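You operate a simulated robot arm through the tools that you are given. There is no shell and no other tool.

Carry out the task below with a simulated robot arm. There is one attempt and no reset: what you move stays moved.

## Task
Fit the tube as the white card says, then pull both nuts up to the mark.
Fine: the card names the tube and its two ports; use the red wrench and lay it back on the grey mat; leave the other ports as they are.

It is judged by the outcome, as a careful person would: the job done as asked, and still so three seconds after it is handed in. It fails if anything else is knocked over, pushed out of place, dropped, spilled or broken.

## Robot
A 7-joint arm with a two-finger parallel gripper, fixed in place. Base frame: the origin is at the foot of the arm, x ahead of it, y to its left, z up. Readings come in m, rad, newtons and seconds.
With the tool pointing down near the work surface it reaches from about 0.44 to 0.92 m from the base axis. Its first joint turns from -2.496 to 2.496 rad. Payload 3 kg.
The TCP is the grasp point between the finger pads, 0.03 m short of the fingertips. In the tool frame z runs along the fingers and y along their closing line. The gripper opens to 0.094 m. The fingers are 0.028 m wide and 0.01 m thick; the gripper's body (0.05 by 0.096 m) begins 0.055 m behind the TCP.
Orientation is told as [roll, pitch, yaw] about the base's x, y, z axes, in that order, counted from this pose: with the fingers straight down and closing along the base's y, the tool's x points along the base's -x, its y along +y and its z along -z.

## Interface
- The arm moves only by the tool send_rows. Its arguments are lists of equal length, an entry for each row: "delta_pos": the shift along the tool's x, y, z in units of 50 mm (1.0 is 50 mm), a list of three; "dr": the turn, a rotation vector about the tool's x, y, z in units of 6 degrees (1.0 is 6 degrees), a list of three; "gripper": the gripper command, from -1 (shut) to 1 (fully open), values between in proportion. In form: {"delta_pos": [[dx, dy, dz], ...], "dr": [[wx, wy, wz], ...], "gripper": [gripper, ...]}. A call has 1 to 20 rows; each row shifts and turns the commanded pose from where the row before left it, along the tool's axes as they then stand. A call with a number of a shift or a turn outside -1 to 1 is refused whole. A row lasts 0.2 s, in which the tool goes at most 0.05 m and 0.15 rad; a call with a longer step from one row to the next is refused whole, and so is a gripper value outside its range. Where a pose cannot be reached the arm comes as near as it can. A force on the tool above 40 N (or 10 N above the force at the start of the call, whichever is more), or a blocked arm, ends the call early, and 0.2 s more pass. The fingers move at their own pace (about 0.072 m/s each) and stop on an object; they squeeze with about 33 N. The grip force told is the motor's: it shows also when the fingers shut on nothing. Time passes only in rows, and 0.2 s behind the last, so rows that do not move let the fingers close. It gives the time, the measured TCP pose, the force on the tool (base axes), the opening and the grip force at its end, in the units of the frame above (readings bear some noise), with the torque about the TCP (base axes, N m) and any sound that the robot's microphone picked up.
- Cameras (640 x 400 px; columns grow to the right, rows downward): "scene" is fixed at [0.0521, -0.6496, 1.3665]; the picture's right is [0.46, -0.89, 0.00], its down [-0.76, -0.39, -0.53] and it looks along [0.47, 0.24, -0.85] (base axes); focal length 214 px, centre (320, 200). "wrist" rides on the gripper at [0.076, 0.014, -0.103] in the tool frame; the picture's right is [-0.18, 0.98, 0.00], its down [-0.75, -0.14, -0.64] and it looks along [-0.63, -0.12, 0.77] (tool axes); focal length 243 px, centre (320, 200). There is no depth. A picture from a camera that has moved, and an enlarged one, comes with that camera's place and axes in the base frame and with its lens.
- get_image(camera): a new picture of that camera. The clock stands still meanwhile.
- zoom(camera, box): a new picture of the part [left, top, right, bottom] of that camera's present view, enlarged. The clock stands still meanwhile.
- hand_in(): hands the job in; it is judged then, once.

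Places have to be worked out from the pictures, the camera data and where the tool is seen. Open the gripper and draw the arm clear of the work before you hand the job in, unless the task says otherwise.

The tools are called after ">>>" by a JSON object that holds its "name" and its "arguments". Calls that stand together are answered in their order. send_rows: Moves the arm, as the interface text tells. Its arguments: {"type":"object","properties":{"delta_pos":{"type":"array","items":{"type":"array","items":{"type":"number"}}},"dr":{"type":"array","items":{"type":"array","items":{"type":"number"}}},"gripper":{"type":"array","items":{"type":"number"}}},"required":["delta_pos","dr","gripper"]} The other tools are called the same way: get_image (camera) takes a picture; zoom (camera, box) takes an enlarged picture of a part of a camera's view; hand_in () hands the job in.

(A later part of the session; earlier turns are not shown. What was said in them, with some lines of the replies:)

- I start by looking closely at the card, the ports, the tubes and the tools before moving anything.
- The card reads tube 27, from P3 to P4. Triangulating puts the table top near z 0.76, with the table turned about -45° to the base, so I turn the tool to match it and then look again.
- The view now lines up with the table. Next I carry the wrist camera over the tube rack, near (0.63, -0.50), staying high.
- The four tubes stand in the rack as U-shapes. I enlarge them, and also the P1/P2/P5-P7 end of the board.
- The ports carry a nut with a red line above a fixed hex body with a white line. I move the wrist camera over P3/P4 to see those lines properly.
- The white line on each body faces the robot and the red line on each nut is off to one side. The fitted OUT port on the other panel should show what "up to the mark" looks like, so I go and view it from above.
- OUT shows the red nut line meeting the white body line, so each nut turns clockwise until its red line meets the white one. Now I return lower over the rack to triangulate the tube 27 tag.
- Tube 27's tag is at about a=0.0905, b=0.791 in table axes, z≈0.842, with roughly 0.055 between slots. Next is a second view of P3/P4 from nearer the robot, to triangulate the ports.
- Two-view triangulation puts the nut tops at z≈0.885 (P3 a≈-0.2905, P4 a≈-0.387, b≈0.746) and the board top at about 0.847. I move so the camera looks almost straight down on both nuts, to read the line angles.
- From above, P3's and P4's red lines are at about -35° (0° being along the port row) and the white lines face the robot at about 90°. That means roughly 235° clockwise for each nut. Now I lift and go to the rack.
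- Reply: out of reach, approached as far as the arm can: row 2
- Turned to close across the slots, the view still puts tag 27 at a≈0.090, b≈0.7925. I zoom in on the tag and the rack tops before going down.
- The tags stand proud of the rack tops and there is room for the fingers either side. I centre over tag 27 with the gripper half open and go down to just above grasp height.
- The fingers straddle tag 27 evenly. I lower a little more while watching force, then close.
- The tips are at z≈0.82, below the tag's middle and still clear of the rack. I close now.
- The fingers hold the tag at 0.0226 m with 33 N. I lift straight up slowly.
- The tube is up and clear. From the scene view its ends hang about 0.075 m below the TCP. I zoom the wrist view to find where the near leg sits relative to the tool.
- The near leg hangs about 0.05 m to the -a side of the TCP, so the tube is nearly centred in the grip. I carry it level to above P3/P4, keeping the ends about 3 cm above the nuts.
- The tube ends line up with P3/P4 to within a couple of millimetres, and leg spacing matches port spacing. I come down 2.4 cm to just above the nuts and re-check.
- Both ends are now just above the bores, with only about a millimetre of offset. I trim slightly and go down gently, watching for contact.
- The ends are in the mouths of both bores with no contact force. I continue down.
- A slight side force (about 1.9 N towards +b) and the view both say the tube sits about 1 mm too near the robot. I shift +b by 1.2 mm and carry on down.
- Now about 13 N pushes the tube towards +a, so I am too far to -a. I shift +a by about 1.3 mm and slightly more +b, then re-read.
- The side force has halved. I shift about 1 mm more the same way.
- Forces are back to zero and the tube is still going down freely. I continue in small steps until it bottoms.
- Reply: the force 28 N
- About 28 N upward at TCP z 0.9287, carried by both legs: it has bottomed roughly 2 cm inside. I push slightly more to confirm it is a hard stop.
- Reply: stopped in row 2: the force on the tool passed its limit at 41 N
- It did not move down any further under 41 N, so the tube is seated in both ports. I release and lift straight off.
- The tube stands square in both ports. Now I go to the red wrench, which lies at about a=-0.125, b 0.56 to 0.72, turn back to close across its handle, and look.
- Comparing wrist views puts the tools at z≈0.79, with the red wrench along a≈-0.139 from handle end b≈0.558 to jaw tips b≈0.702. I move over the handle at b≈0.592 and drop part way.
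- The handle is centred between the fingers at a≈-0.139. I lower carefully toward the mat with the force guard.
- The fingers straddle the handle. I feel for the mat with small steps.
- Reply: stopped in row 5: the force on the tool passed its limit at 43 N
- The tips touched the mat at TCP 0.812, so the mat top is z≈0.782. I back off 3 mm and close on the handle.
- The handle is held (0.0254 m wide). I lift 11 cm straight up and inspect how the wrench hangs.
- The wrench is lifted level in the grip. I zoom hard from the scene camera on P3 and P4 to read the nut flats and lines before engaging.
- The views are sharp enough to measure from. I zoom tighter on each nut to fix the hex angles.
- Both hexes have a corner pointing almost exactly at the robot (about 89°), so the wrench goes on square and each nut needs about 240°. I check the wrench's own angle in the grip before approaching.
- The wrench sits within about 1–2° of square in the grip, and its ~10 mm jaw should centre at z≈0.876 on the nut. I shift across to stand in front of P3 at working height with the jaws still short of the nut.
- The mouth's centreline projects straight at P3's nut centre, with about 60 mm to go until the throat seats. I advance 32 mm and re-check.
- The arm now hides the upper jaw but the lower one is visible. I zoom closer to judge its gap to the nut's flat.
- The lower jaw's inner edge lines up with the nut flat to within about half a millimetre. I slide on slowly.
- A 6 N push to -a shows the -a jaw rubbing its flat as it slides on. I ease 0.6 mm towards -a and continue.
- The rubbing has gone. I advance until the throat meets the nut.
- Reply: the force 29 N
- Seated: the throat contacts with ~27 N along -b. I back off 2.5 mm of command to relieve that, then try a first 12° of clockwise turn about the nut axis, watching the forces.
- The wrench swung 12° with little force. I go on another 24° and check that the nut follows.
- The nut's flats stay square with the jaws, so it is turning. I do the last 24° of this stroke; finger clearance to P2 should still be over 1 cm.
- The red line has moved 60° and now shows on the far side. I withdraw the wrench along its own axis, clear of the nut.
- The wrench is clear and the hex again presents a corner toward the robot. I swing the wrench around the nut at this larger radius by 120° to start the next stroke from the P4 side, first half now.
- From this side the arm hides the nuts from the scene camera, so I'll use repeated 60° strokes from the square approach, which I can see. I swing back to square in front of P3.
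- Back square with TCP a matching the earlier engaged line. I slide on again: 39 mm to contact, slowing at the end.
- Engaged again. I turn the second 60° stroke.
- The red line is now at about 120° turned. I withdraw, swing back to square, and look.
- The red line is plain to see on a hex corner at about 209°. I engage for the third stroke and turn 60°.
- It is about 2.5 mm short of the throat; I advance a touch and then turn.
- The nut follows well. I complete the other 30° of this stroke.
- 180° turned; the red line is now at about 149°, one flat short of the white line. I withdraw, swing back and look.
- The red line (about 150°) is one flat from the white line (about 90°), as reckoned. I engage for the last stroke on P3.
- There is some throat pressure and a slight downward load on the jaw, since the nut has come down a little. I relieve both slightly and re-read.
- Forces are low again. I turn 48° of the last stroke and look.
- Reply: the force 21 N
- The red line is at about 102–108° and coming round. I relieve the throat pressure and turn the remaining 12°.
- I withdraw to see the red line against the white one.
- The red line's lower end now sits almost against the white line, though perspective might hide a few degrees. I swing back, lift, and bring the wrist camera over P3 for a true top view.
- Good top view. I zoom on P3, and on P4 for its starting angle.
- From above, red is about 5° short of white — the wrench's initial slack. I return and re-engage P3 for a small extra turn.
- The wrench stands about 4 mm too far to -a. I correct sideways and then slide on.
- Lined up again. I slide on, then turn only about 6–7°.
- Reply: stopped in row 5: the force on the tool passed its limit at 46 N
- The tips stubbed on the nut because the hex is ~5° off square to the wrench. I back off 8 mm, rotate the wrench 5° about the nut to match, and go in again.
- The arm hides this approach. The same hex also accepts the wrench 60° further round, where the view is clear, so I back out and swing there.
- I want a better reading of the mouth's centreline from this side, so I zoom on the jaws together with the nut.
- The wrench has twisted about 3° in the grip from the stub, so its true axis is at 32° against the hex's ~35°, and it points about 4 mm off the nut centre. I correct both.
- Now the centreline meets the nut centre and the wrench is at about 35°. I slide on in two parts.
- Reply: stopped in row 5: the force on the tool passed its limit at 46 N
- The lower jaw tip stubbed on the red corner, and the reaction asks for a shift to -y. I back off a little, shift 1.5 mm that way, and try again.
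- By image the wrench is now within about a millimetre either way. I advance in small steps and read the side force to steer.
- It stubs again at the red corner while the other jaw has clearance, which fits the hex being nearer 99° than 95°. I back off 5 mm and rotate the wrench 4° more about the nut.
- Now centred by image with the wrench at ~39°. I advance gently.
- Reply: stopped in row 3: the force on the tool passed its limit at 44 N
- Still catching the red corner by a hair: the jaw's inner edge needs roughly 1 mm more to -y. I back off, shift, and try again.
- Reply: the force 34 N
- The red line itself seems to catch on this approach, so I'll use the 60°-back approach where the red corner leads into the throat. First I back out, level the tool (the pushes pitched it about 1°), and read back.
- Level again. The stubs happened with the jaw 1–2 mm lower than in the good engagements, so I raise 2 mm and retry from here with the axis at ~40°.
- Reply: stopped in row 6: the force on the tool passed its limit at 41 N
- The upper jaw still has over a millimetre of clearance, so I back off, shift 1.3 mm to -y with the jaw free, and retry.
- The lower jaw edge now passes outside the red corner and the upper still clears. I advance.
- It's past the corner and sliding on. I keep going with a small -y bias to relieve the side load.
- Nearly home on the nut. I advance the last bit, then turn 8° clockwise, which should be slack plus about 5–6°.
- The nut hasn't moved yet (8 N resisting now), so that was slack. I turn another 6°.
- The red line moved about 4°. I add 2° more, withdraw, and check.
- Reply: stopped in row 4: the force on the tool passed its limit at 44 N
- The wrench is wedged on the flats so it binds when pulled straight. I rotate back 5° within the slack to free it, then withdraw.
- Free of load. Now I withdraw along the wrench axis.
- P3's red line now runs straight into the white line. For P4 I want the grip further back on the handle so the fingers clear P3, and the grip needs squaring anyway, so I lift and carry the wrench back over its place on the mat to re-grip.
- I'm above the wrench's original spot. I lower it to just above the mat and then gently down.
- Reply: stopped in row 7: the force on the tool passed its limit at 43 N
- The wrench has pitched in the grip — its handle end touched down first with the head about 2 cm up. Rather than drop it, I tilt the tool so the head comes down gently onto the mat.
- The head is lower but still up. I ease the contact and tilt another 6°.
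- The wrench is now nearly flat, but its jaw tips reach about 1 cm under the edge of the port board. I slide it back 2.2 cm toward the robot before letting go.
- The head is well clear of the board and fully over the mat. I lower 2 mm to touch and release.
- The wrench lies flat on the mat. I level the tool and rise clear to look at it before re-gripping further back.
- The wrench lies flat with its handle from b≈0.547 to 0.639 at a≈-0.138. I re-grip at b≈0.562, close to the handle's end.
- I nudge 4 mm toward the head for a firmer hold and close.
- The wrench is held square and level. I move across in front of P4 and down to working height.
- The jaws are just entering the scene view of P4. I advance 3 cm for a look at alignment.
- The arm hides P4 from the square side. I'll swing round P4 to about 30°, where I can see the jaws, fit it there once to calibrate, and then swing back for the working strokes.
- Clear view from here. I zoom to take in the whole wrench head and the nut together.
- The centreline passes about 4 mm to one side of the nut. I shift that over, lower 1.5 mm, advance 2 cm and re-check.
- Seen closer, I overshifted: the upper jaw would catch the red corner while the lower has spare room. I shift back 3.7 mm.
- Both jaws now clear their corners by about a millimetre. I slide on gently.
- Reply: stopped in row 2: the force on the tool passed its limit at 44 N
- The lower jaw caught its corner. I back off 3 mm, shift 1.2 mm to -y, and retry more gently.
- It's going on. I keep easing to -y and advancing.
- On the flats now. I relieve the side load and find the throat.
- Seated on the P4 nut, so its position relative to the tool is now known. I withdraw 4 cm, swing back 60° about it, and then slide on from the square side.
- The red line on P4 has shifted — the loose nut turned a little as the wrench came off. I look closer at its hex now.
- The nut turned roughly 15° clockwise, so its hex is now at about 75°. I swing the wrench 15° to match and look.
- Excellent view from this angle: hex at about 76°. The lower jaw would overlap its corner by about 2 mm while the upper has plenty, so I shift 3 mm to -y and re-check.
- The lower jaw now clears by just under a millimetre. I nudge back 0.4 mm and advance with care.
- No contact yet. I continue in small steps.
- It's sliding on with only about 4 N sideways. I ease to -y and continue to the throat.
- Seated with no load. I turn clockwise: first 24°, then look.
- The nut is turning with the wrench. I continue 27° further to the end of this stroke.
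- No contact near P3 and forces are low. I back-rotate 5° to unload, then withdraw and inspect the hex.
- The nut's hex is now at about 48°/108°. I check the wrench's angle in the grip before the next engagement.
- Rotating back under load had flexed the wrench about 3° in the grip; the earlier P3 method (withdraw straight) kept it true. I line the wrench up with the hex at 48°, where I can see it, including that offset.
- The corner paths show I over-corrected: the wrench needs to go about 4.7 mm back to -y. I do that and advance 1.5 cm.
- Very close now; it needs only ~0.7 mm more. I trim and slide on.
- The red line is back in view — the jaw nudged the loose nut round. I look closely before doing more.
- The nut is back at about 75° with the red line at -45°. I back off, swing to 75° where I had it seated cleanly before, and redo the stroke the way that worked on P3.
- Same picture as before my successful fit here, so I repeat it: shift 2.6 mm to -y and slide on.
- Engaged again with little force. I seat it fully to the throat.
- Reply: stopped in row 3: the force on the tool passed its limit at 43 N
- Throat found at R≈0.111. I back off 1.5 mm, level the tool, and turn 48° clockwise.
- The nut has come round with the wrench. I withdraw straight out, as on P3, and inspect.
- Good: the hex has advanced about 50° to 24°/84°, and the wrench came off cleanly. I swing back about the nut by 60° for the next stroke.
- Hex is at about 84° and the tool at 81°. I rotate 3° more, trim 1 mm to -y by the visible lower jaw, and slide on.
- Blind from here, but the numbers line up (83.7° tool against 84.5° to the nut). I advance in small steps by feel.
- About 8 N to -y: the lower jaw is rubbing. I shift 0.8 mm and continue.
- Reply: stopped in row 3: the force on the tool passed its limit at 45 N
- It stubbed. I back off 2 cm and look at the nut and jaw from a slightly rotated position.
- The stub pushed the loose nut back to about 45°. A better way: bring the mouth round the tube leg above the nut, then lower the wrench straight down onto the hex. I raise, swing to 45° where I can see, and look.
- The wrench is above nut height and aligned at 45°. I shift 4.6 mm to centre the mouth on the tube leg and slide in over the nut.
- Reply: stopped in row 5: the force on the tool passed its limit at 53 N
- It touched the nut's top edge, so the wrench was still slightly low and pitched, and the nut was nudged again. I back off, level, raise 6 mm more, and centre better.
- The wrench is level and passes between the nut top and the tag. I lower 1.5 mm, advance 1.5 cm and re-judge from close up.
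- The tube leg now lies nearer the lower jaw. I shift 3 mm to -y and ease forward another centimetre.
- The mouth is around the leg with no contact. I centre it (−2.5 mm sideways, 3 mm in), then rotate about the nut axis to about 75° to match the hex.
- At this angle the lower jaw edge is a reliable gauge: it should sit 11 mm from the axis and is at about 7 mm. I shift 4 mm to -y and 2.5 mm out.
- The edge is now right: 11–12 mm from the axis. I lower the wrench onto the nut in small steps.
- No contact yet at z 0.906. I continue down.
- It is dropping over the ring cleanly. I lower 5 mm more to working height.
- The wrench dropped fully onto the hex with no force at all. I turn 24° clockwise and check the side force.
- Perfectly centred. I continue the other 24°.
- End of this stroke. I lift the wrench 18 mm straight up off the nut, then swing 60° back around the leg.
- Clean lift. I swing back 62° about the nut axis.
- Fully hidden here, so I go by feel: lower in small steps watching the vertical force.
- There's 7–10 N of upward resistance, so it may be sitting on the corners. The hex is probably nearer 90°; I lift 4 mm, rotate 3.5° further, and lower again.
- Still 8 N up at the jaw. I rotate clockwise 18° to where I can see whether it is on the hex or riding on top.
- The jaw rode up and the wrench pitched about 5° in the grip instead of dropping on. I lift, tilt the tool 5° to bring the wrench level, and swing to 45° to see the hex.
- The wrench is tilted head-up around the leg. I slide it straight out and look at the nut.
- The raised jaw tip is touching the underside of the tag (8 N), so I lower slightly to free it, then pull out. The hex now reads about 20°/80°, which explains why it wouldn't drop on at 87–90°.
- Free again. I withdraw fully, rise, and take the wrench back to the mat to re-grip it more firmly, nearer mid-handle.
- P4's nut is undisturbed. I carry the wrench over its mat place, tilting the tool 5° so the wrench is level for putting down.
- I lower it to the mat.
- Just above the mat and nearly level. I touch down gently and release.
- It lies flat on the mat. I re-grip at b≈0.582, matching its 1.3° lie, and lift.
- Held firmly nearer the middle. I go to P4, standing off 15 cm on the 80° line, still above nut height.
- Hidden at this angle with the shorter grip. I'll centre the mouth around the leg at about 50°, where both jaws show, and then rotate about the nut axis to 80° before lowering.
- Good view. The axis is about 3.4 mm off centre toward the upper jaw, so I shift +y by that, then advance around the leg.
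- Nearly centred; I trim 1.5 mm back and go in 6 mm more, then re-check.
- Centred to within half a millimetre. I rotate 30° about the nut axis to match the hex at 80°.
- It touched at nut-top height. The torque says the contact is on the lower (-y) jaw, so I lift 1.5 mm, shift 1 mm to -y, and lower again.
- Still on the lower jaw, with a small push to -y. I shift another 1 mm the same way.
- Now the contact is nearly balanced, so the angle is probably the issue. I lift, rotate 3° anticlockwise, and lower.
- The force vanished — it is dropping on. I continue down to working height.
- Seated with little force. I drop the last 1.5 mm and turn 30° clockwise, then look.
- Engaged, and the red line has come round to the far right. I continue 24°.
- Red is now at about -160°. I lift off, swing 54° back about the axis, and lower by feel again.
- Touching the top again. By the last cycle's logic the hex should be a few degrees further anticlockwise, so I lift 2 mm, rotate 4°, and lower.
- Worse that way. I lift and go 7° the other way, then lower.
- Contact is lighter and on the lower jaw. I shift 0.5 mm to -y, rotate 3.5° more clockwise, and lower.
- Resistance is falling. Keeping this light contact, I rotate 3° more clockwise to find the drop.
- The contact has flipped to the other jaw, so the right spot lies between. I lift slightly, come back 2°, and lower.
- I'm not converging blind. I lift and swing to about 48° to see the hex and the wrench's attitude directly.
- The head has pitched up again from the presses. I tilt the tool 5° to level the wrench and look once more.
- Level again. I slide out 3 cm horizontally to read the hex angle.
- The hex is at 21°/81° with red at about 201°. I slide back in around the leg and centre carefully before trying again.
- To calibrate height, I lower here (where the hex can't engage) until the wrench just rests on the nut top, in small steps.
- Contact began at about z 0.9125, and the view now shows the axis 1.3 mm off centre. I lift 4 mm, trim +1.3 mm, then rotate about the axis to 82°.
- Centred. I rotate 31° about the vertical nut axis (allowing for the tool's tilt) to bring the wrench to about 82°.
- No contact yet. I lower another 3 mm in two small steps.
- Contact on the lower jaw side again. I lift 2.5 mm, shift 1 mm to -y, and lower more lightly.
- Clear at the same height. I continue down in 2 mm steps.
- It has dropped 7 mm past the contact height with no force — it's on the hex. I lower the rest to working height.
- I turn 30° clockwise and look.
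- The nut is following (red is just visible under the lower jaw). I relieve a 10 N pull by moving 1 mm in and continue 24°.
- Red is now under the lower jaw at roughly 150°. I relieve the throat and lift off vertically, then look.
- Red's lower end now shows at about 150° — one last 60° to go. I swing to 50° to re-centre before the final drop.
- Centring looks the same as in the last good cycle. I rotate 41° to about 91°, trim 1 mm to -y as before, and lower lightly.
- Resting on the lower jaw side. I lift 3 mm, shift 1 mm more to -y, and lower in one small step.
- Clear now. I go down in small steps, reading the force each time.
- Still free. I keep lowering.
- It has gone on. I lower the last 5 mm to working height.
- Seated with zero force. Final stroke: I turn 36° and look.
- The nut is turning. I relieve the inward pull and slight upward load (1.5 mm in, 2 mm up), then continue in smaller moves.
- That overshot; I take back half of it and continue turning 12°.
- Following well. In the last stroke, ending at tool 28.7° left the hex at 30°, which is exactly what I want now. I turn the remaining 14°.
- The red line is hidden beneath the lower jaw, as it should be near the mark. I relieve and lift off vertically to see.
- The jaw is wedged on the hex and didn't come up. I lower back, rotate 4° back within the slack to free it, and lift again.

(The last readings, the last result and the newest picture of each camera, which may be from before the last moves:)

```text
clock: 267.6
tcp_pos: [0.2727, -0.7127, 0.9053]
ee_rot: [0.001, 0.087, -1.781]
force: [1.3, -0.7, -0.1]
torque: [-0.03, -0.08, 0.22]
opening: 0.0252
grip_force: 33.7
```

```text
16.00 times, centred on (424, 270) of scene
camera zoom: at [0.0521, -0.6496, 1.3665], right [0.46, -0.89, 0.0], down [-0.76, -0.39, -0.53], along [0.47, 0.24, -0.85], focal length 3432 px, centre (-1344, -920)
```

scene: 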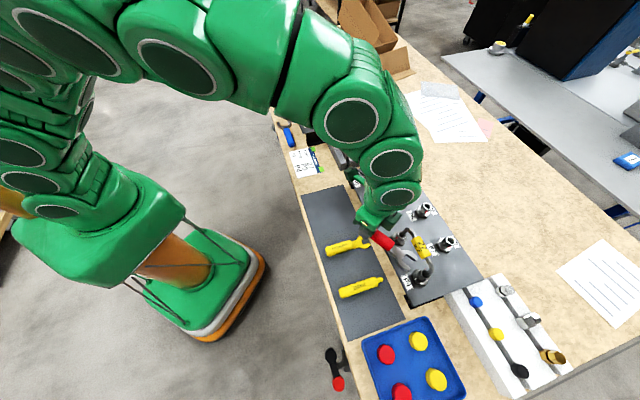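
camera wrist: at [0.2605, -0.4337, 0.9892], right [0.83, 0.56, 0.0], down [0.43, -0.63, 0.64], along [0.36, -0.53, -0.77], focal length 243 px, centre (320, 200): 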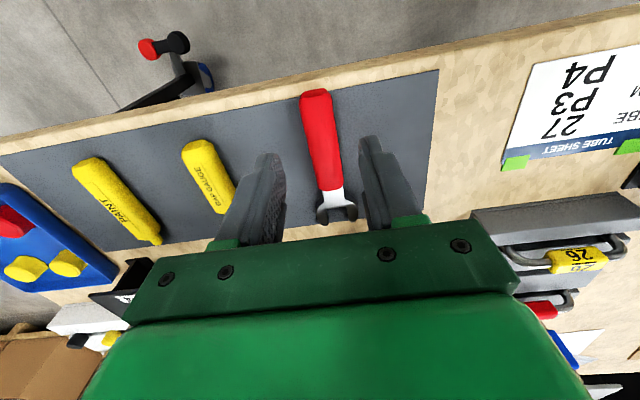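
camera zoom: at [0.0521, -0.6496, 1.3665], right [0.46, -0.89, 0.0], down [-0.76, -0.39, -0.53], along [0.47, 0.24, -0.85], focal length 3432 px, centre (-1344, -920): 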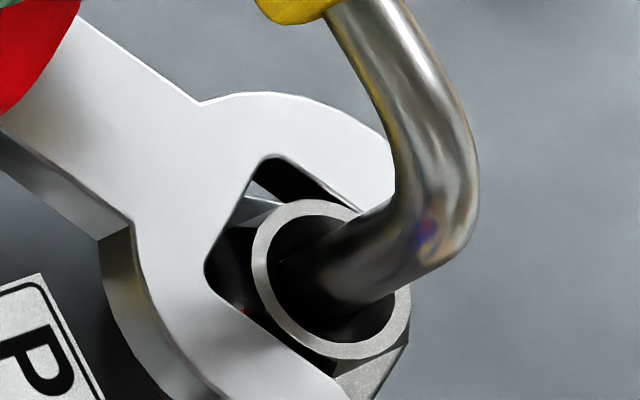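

Unloaded, and a trace of red shows at the jaw's inner edge, right where the 90° mark should be. Now I lift.

>>> {"name": "send_rows", "arguments": {"delta_pos": [[0.011, 0, -0.12], [0.011, 0, -0.13], [0.011, 0, -0.13], [0, 0, 0]], "dr": [[0, 0, 0], [0, 0, 0], [0, 0, 0], [0, 0, 0]], "gripper": [-1, -1, -1, -1]}}

>>> {"name": "zoom", "arguments": {"camera": "scene", "box": [408, 258, 440, 282]}}

```text
clock: 268.6
tcp_pos: [0.2734, -0.7124, 0.9237]
ee_rot: [-0.001, 0.089, -1.78]
force: [-0.6, 0.5, -1.7]
torque: [0.06, -0.03, -0.01]
opening: 0.0252
grip_force: 33.2
```

```text
16.00 times, centred on (424, 270) of scene
camera zoom: at [0.0521, -0.6496, 1.3665], right [0.46, -0.89, 0.0], down [-0.76, -0.39, -0.53], along [0.47, 0.24, -0.85], focal length 3432 px, centre (-1344, -920)
```

zoom: 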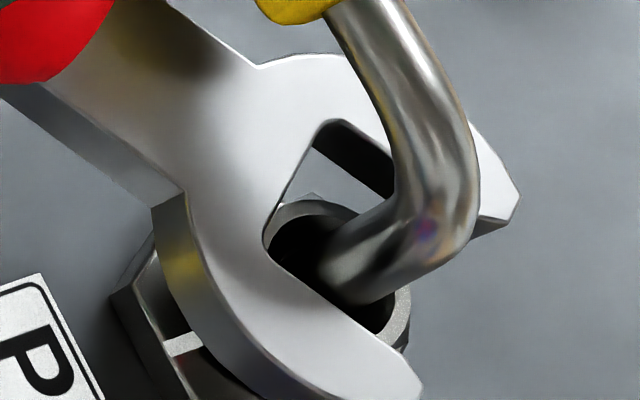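

Free. I lower 3 mm to stay clear of the tag and slide out horizontally.

>>> {"name": "send_rows", "arguments": {"delta_pos": [[-0.005, 0, 0.06], [0.2, 0, 0.018], [0.3, 0, 0.026], [0.3, 0, 0.026], [0.3, 0, 0.026], [0, 0, 0]], "dr": [[0, 0, 0], [0, 0, 0], [0, 0, 0], [0, 0, 0], [0, 0, 0], [0, 0, 0]], "gripper": [-1, -1, -1, -1, -1, -1]}}

>>> {"name": "zoom", "arguments": {"camera": "scene", "box": [408, 258, 440, 282]}}

>>> {"name": "zoom", "arguments": {"camera": "scene", "box": [385, 220, 417, 244]}}

```text
clock: 270.0
tcp_pos: [0.2876, -0.6587, 0.9219]
ee_rot: [0.001, 0.088, -1.78]
force: [-0.2, 0.6, -1.2]
torque: [0.05, 0.0, 0.0]
opening: 0.0252
grip_force: 34.2
```

```text
16.00 times, centred on (424, 270) of scene
camera zoom: at [0.0521, -0.6496, 1.3665], right [0.46, -0.89, 0.0], down [-0.76, -0.39, -0.53], along [0.47, 0.24, -0.85], focal length 3432 px, centre (-1344, -920)
```

zoom: 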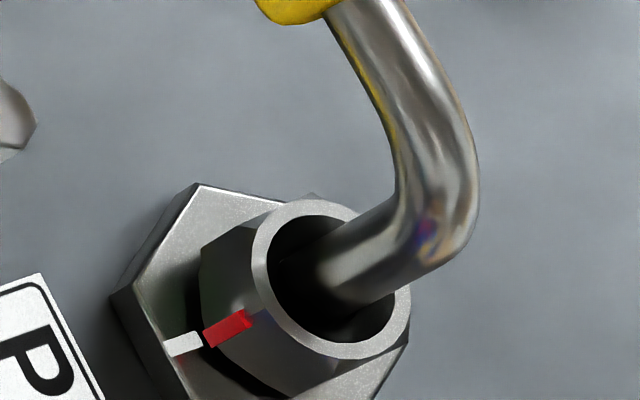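

```text
16.00 times, centred on (401, 232) of scene
camera zoom: at [0.0521, -0.6496, 1.3665], right [0.46, -0.89, 0.0], down [-0.76, -0.39, -0.53], along [0.47, 0.24, -0.85], focal length 3432 px, centre (-976, -312)
```

zoom: 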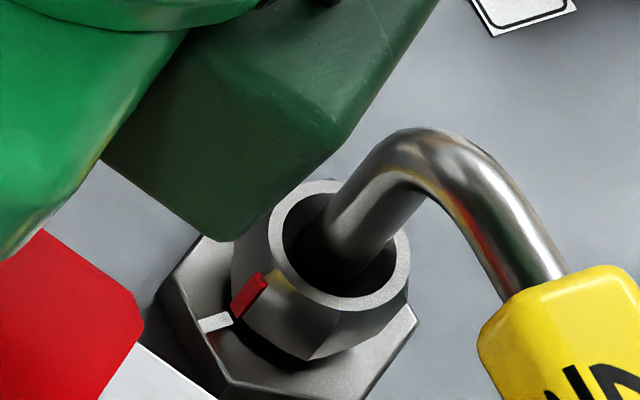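

P4's red line now runs straight on from the white line, and P3's likewise. I rise and bring the wrist camera overhead to verify both from above while I still hold the wrench.

>>> {"name": "send_rows", "arguments": {"delta_pos": [[0.2, 0, 0.018], [0.055, 0, -0.62], [0.055, 0, -0.62], [0.055, 0, -0.62], [0, 0, 0], [0, 0, 0], [0, 0, 0], [0, 0, 0], [0, 0, 0], [0, 0, 0], [0, 0, 0], [0, 0, 0], [0, 0, 0], [0, 0, 0], [0, 0, 0], [0, 0, 0]], "dr": [[0, 0, 0], [0, 0, 0], [0, 0, 0], [0, 0, 0], [0, -0.85, 0], [0, 0, -1], [0, 0, -1], [0, 0, -1], [0, 0, -1], [0, 0, -1], [0, 0, -1], [0, 0, -1], [0, 0, -1], [0, 0, -1], [0, 0, -0.5], [0, 0, 0]], "gripper": [-1, -1, -1, -1, -1, -1, -1, -1, -1, -1, -1, -1, -1, -1, -1, -1]}}

```text
clock: 273.4
tcp_pos: [0.2866, -0.6489, 1.0148]
ee_rot: [0.0, -0.001, -0.785]
force: [-0.8, -0.7, -1.2]
torque: [0.05, 0.02, -0.02]
opening: 0.025
grip_force: 32.7
```

>>> {"name": "send_rows", "arguments": {"delta_pos": [[-0.4425, -0.445, 0], [-0.4425, -0.445, 0], [-0.4425, -0.445, 0], [-0.4425, -0.445, 0], [0, 0, 0]], "dr": [[0, 0, 0], [0, 0, 0], [0, 0, 0], [0, 0, 0], [0, 0, 0]], "gripper": [-1, -1, -1, -1, -1]}}

>>> {"name": "get_image", "arguments": {"camera": "wrist"}}

```text
clock: 274.6
tcp_pos: [0.2882, -0.7732, 1.0164]
ee_rot: [0.001, 0.001, -0.785]
force: [0.1, -0.2, -1.5]
torque: [0.01, 0.01, 0.01]
opening: 0.0251
grip_force: 32.7
```

```text
taken
camera wrist: at [0.2434, -0.7091, 1.1186], right [0.83, 0.56, 0.0], down [0.43, -0.63, 0.64], along [0.36, -0.53, -0.77], focal length 243 px, centre (320, 200)
```

wrist: 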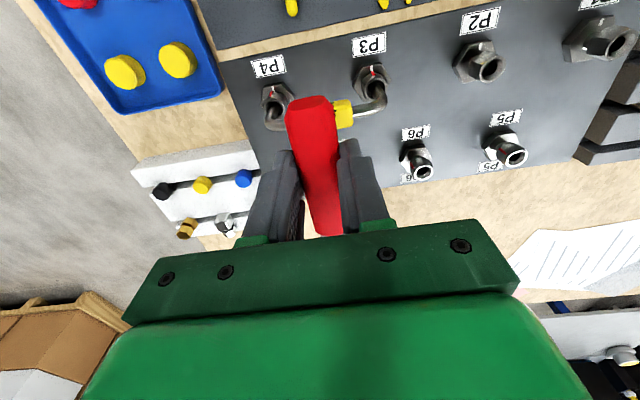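

Both ports are in view. I zoom on each one.

>>> {"name": "zoom", "arguments": {"camera": "wrist", "box": [256, 75, 296, 115]}}

>>> {"name": "zoom", "arguments": {"camera": "wrist", "box": [352, 58, 392, 98]}}

```text
10.00 times, centred on (276, 95) of wrist
camera zoom: at [0.2434, -0.7091, 1.1186], right [0.83, 0.56, 0.0], down [0.43, -0.63, 0.64], along [0.36, -0.53, -0.77], focal length 2426 px, centre (760, 1250)
```

zoom: 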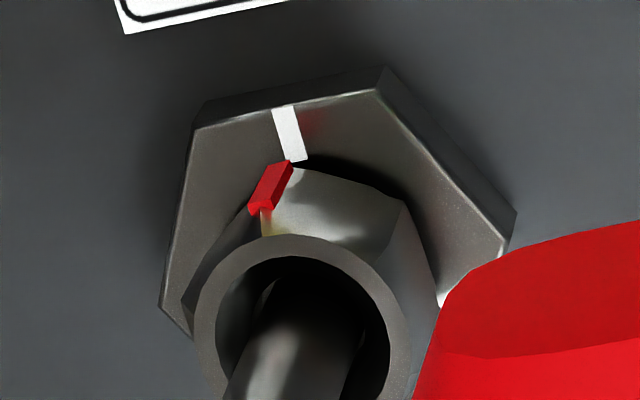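

```text
10.00 times, centred on (372, 78) of wrist
camera zoom: at [0.2434, -0.7091, 1.1186], right [0.83, 0.56, 0.0], down [0.43, -0.63, 0.64], along [0.36, -0.53, -0.77], focal length 2426 px, centre (-200, 1420)
```

zoom: 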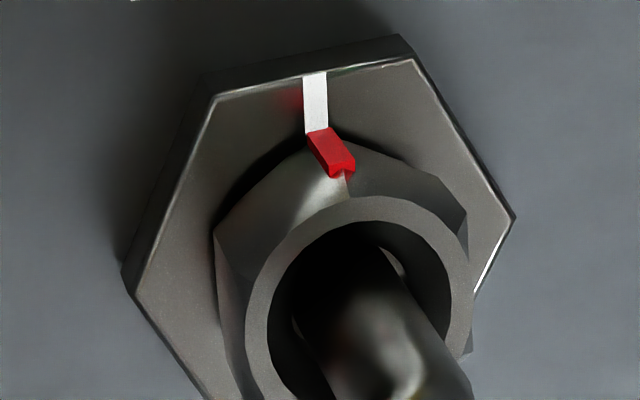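

From above, both red lines meet their white lines within a few degrees, matching the finished OUT port. Now I carry the wrench back to its place over the grey mat.

>>> {"name": "send_rows", "arguments": {"delta_pos": [[0.48, 0.586, 0], [0.48, 0.586, 0], [0.48, 0.586, 0], [0.48, 0.586, 0], [0.48, 0.586, 0], [0.48, 0.586, 0], [0.48, 0.586, 0], [0, 0, 0], [0, 0, 0]], "dr": [[0, 0, 0], [0, 0, 0], [0, 0, 0], [0, 0, 0], [0, 0, 0], [0, 0, 0], [0, 0, 0], [0, 0.75, 0], [0, 0, 0]], "gripper": [-1, -1, -1, -1, -1, -1, -1, -1, -1]}}

>>> {"name": "zoom", "arguments": {"camera": "scene", "box": [290, 155, 370, 215]}}

```text
clock: 276.6
tcp_pos: [0.3136, -0.51, 1.016]
ee_rot: [-0.001, 0.078, -0.784]
force: [-0.4, -0.1, -0.8]
torque: [0.06, 0.0, 0.01]
opening: 0.025
grip_force: 33.4
```

```text
6.67 times, centred on (330, 185) of scene
camera zoom: at [0.0521, -0.6496, 1.3665], right [0.46, -0.89, 0.0], down [-0.76, -0.39, -0.53], along [0.47, 0.24, -0.85], focal length 1430 px, centre (253, 300)
```

zoom: 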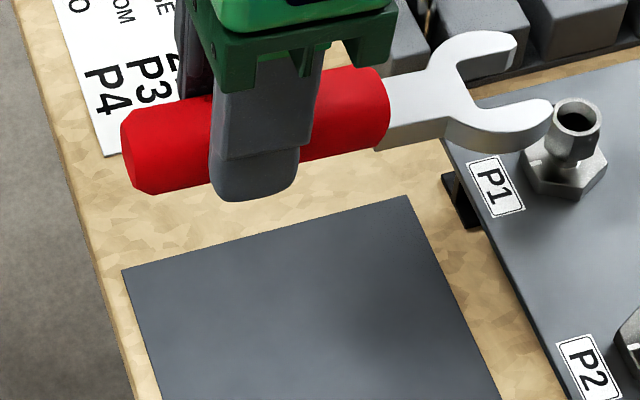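

I lower it toward the mat.

>>> {"name": "send_rows", "arguments": {"delta_pos": [[-0.05, 0, 0.7], [-0.05, 0, 0.7], [-0.05, 0, 0.7], [-0.05, 0, 0.7], [-0.05, 0, 0.7], [-0.02, 0, 0.28], [0, 0, 0]], "dr": [[0, 0, 0], [0, 0, 0], [0, 0, 0], [0, 0, 0], [0, 0, 0], [0, 0, 0], [0, 0, 0]], "gripper": [-1, -1, -1, -1, -1, -1, -1]}}

>>> {"name": "zoom", "arguments": {"camera": "scene", "box": [290, 180, 370, 240]}}

```text
clock: 278.2
tcp_pos: [0.3112, -0.5086, 0.8268]
ee_rot: [-0.001, 0.079, -0.783]
force: [-0.1, 0.4, -1.2]
torque: [0.01, 0.0, -0.02]
opening: 0.0253
grip_force: 33.3
```

```text
6.67 times, centred on (330, 210) of scene
camera zoom: at [0.0521, -0.6496, 1.3665], right [0.46, -0.89, 0.0], down [-0.76, -0.39, -0.53], along [0.47, 0.24, -0.85], focal length 1430 px, centre (253, 133)
```

zoom: 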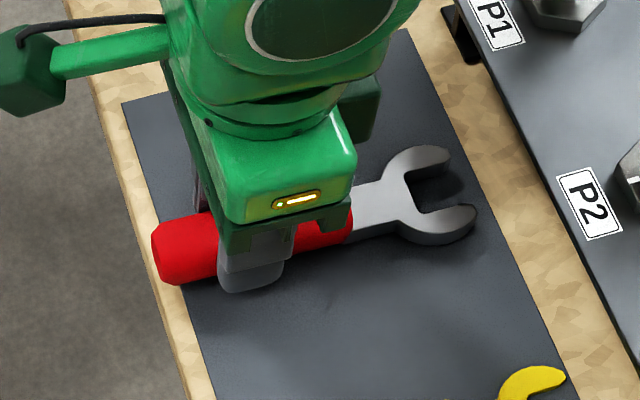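

Its handle end hangs just past the mat's near edge, so I shift 7 mm outward and touch down.

>>> {"name": "send_rows", "arguments": {"delta_pos": [[-0.14, 0, -0.01], [-0.006, 0, 0.08], [-0.004, 0, 0.05], [-0.003, 0, 0.03], [0, 0, 0]], "dr": [[0, 0, 0], [0, 0, 0], [0, 0, 0], [0, 0, 0], [0, 0, 0]], "gripper": [-1, -1, -1, -1, -1]}}

>>> {"name": "zoom", "arguments": {"camera": "scene", "box": [290, 180, 370, 240]}}

```text
clock: 279.4
tcp_pos: [0.3167, -0.513, 0.817]
ee_rot: [0.0, 0.077, -0.784]
force: [-2.4, 3.0, 5.6]
torque: [-0.27, -0.35, 0.07]
opening: 0.0255
grip_force: 32.7
```

```text
6.67 times, centred on (330, 210) of scene
camera zoom: at [0.0521, -0.6496, 1.3665], right [0.46, -0.89, 0.0], down [-0.76, -0.39, -0.53], along [0.47, 0.24, -0.85], focal length 1430 px, centre (253, 133)
```

zoom: 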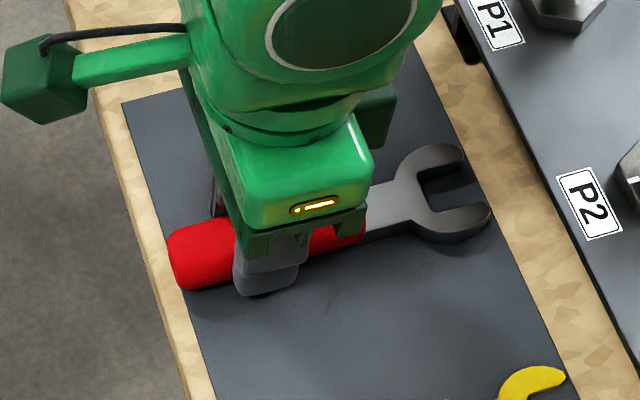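

The wrench is touching the mat and lies wholly on it. I release, level the tool and rise straight up.

>>> {"name": "send_rows", "arguments": {"delta_pos": [[0, 0, 0], [0, 0, 0], [0, 0, -0.2], [0, 0, -0.5], [0, 0, -0.7], [0, 0, -0.8], [0, 0, -0.8], [0, 0, 0]], "dr": [[0, 0, 0], [0, 0, 0], [0, -0.25, 0], [0, -0.25, 0], [0, -0.25, 0], [0, 0, 0], [0, 0, 0], [0, 0, 0]], "gripper": [0, 0, 0, 0, 0, 0, 0, 0]}}

>>> {"name": "get_image", "arguments": {"camera": "scene"}}

>>> {"name": "get_image", "arguments": {"camera": "wrist"}}

>>> {"name": "zoom", "arguments": {"camera": "scene", "box": [290, 180, 370, 240]}}

```text
clock: 281.2
tcp_pos: [0.3204, -0.5175, 0.9684]
ee_rot: [-0.001, -0.001, -0.786]
force: [-0.6, 0.4, 0.3]
torque: [0.02, 0.0, 0.0]
opening: 0.047
grip_force: 0.0
```

```text
taken
```

scene: 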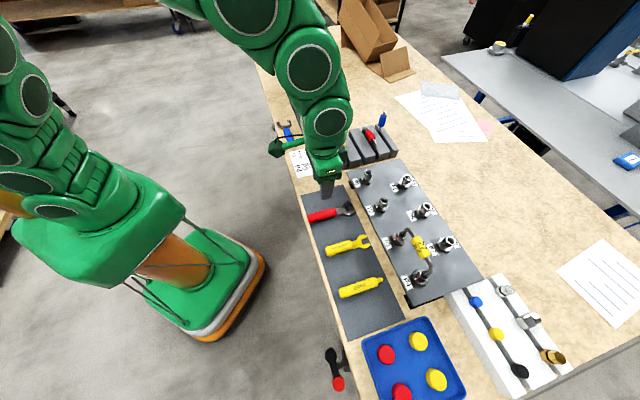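

```text
taken
camera wrist: at [0.277, -0.4528, 1.0709], right [0.83, 0.56, 0.0], down [0.43, -0.63, 0.64], along [0.36, -0.53, -0.77], focal length 243 px, centre (320, 200)
```

wrist: 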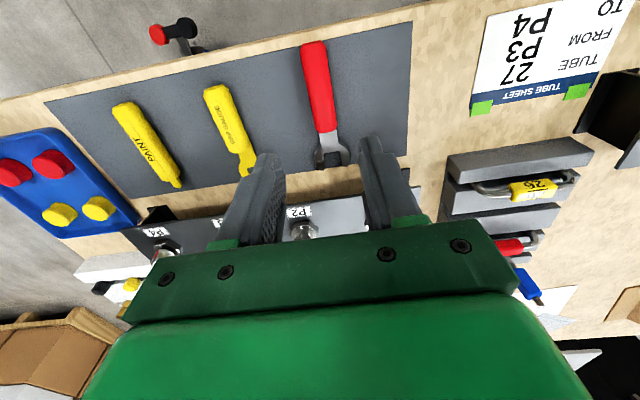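

```text
6.67 times, centred on (330, 210) of scene
camera zoom: at [0.0521, -0.6496, 1.3665], right [0.46, -0.89, 0.0], down [-0.76, -0.39, -0.53], along [0.47, 0.24, -0.85], focal length 1430 px, centre (253, 133)
```

zoom: 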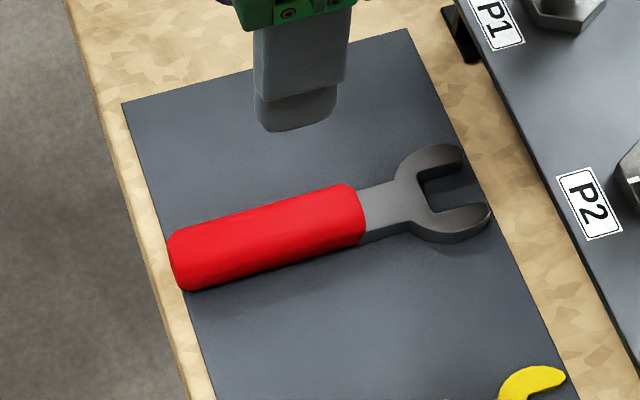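

The wrench rests on the mat. I check the tube's seating and the other ports against the earlier pictures.

>>> {"name": "zoom", "arguments": {"camera": "scene", "box": [385, 220, 445, 290]}}

>>> {"name": "zoom", "arguments": {"camera": "scene", "box": [340, 150, 480, 310]}}

>>> {"name": "zoom", "arguments": {"camera": "scene", "box": [260, 40, 420, 180]}}

```text
5.71 times, centred on (415, 255) of scene
camera zoom: at [0.0521, -0.6496, 1.3665], right [0.46, -0.89, 0.0], down [-0.76, -0.39, -0.53], along [0.47, 0.24, -0.85], focal length 1226 px, centre (-223, -114)
```

zoom: 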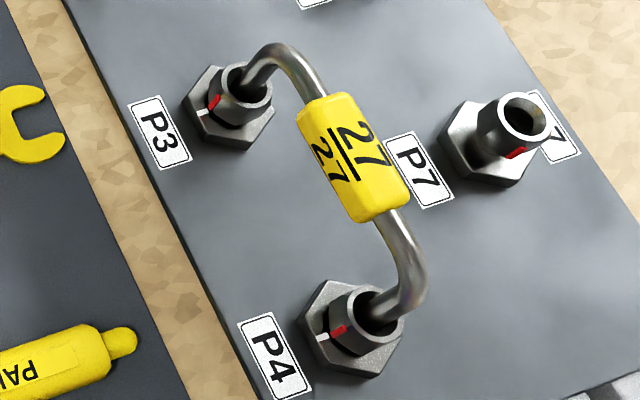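

```text
2.50 times, centred on (410, 230) of scene
camera zoom: at [0.0521, -0.6496, 1.3665], right [0.46, -0.89, 0.0], down [-0.76, -0.39, -0.53], along [0.47, 0.24, -0.85], focal length 536 px, centre (95, 125)
```

zoom: 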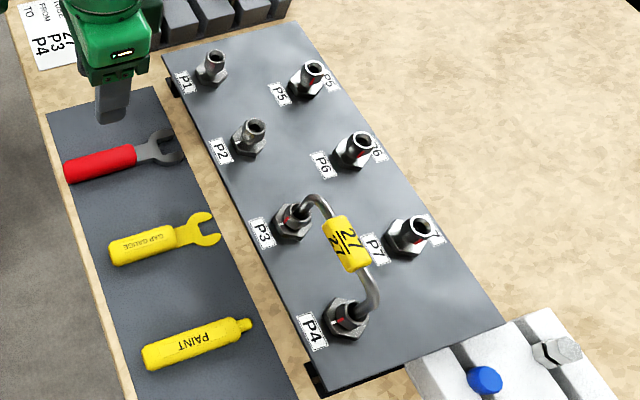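

```text
2.86 times, centred on (340, 110) of scene
camera zoom: at [0.0521, -0.6496, 1.3665], right [0.46, -0.89, 0.0], down [-0.76, -0.39, -0.53], along [0.47, 0.24, -0.85], focal length 613 px, centre (263, 457)
```

zoom: 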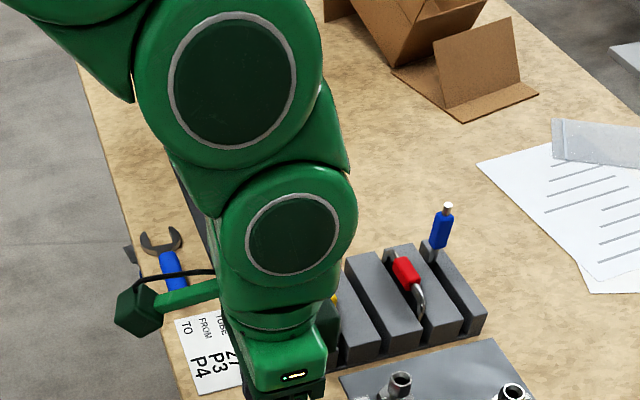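

Everything is as it should be: tube 27 seated P3–P4, both lines meeting, other ports and tools untouched. I open the gripper and draw the arm up and clear.

>>> {"name": "send_rows", "arguments": {"delta_pos": [[0, 0, -0.7], [0, 0, -0.7], [0, 0, -0.7], [0.5, 0, -0.5], [0.6, 0, -0.3], [0.6, 0, 0], [0.6, 0, 0], [0, 0, 0]], "dr": [[0, 0, 0], [0, 0, 0], [0, 0, 0], [0, 0, 0], [0, 0, 0], [0, 0, 0], [0, 0, 0], [0, 0, 0]], "gripper": [0, 0.5, 1, 1, 1, 1, 1, 1]}}

>>> {"name": "get_image", "arguments": {"camera": "scene"}}

```text
clock: 283.0
tcp_pos: [0.2388, -0.4348, 1.1106]
ee_rot: [0.0, 0.001, -0.785]
force: [0.2, -1.4, -0.6]
torque: [-0.02, 0.04, -0.06]
opening: 0.094
grip_force: 0.0
```

```text
taken
```

scene: 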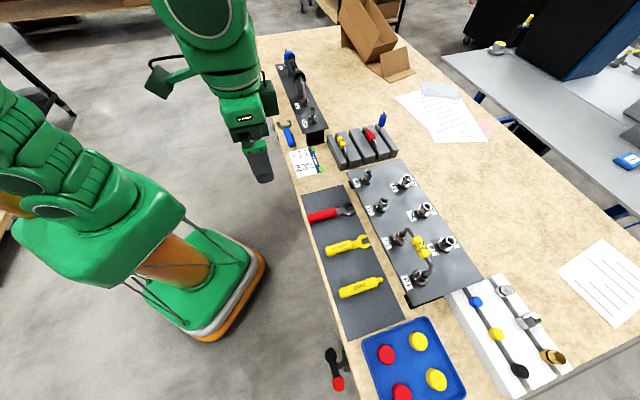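

The arm is clear, the gripper is open, the wrench is on the mat and the tube is fitted with both nuts at the mark. I hand the job in.

>>> {"name": "hand_in", "arguments": {}}

```text
The job is handed in.
```

Tube 27 is fitted between P3 and P4, both nuts are turned up to the mark, and the job is handed in.

- **Tube:** it bottomed in both ports and stopped moving at about 41 N. It sits in the same place in the last pictures.
- **Nuts:** seen from above, each red line meets its white line. By my estimate, P3 is 2–4° short and P4 is about 3° past.
- **Wrench:** the red wrench is back on the grey mat, lying flat.
- **Other ports:** in the last pictures the other ports on that board, the tools and the tubes left in the rack look as they did at the start. I did no work on the second panel (IN, OUT and VENT).

Some contact happened along the way. While I was turning the nuts, the wrench caught on the nut corners several times, with forces up to about 53 N. Each catch nudged P4's loose nut back a little until I turned it up again. Once the wrench also touched the underside of the tube's tag at about 8 N; the tube did not shift.
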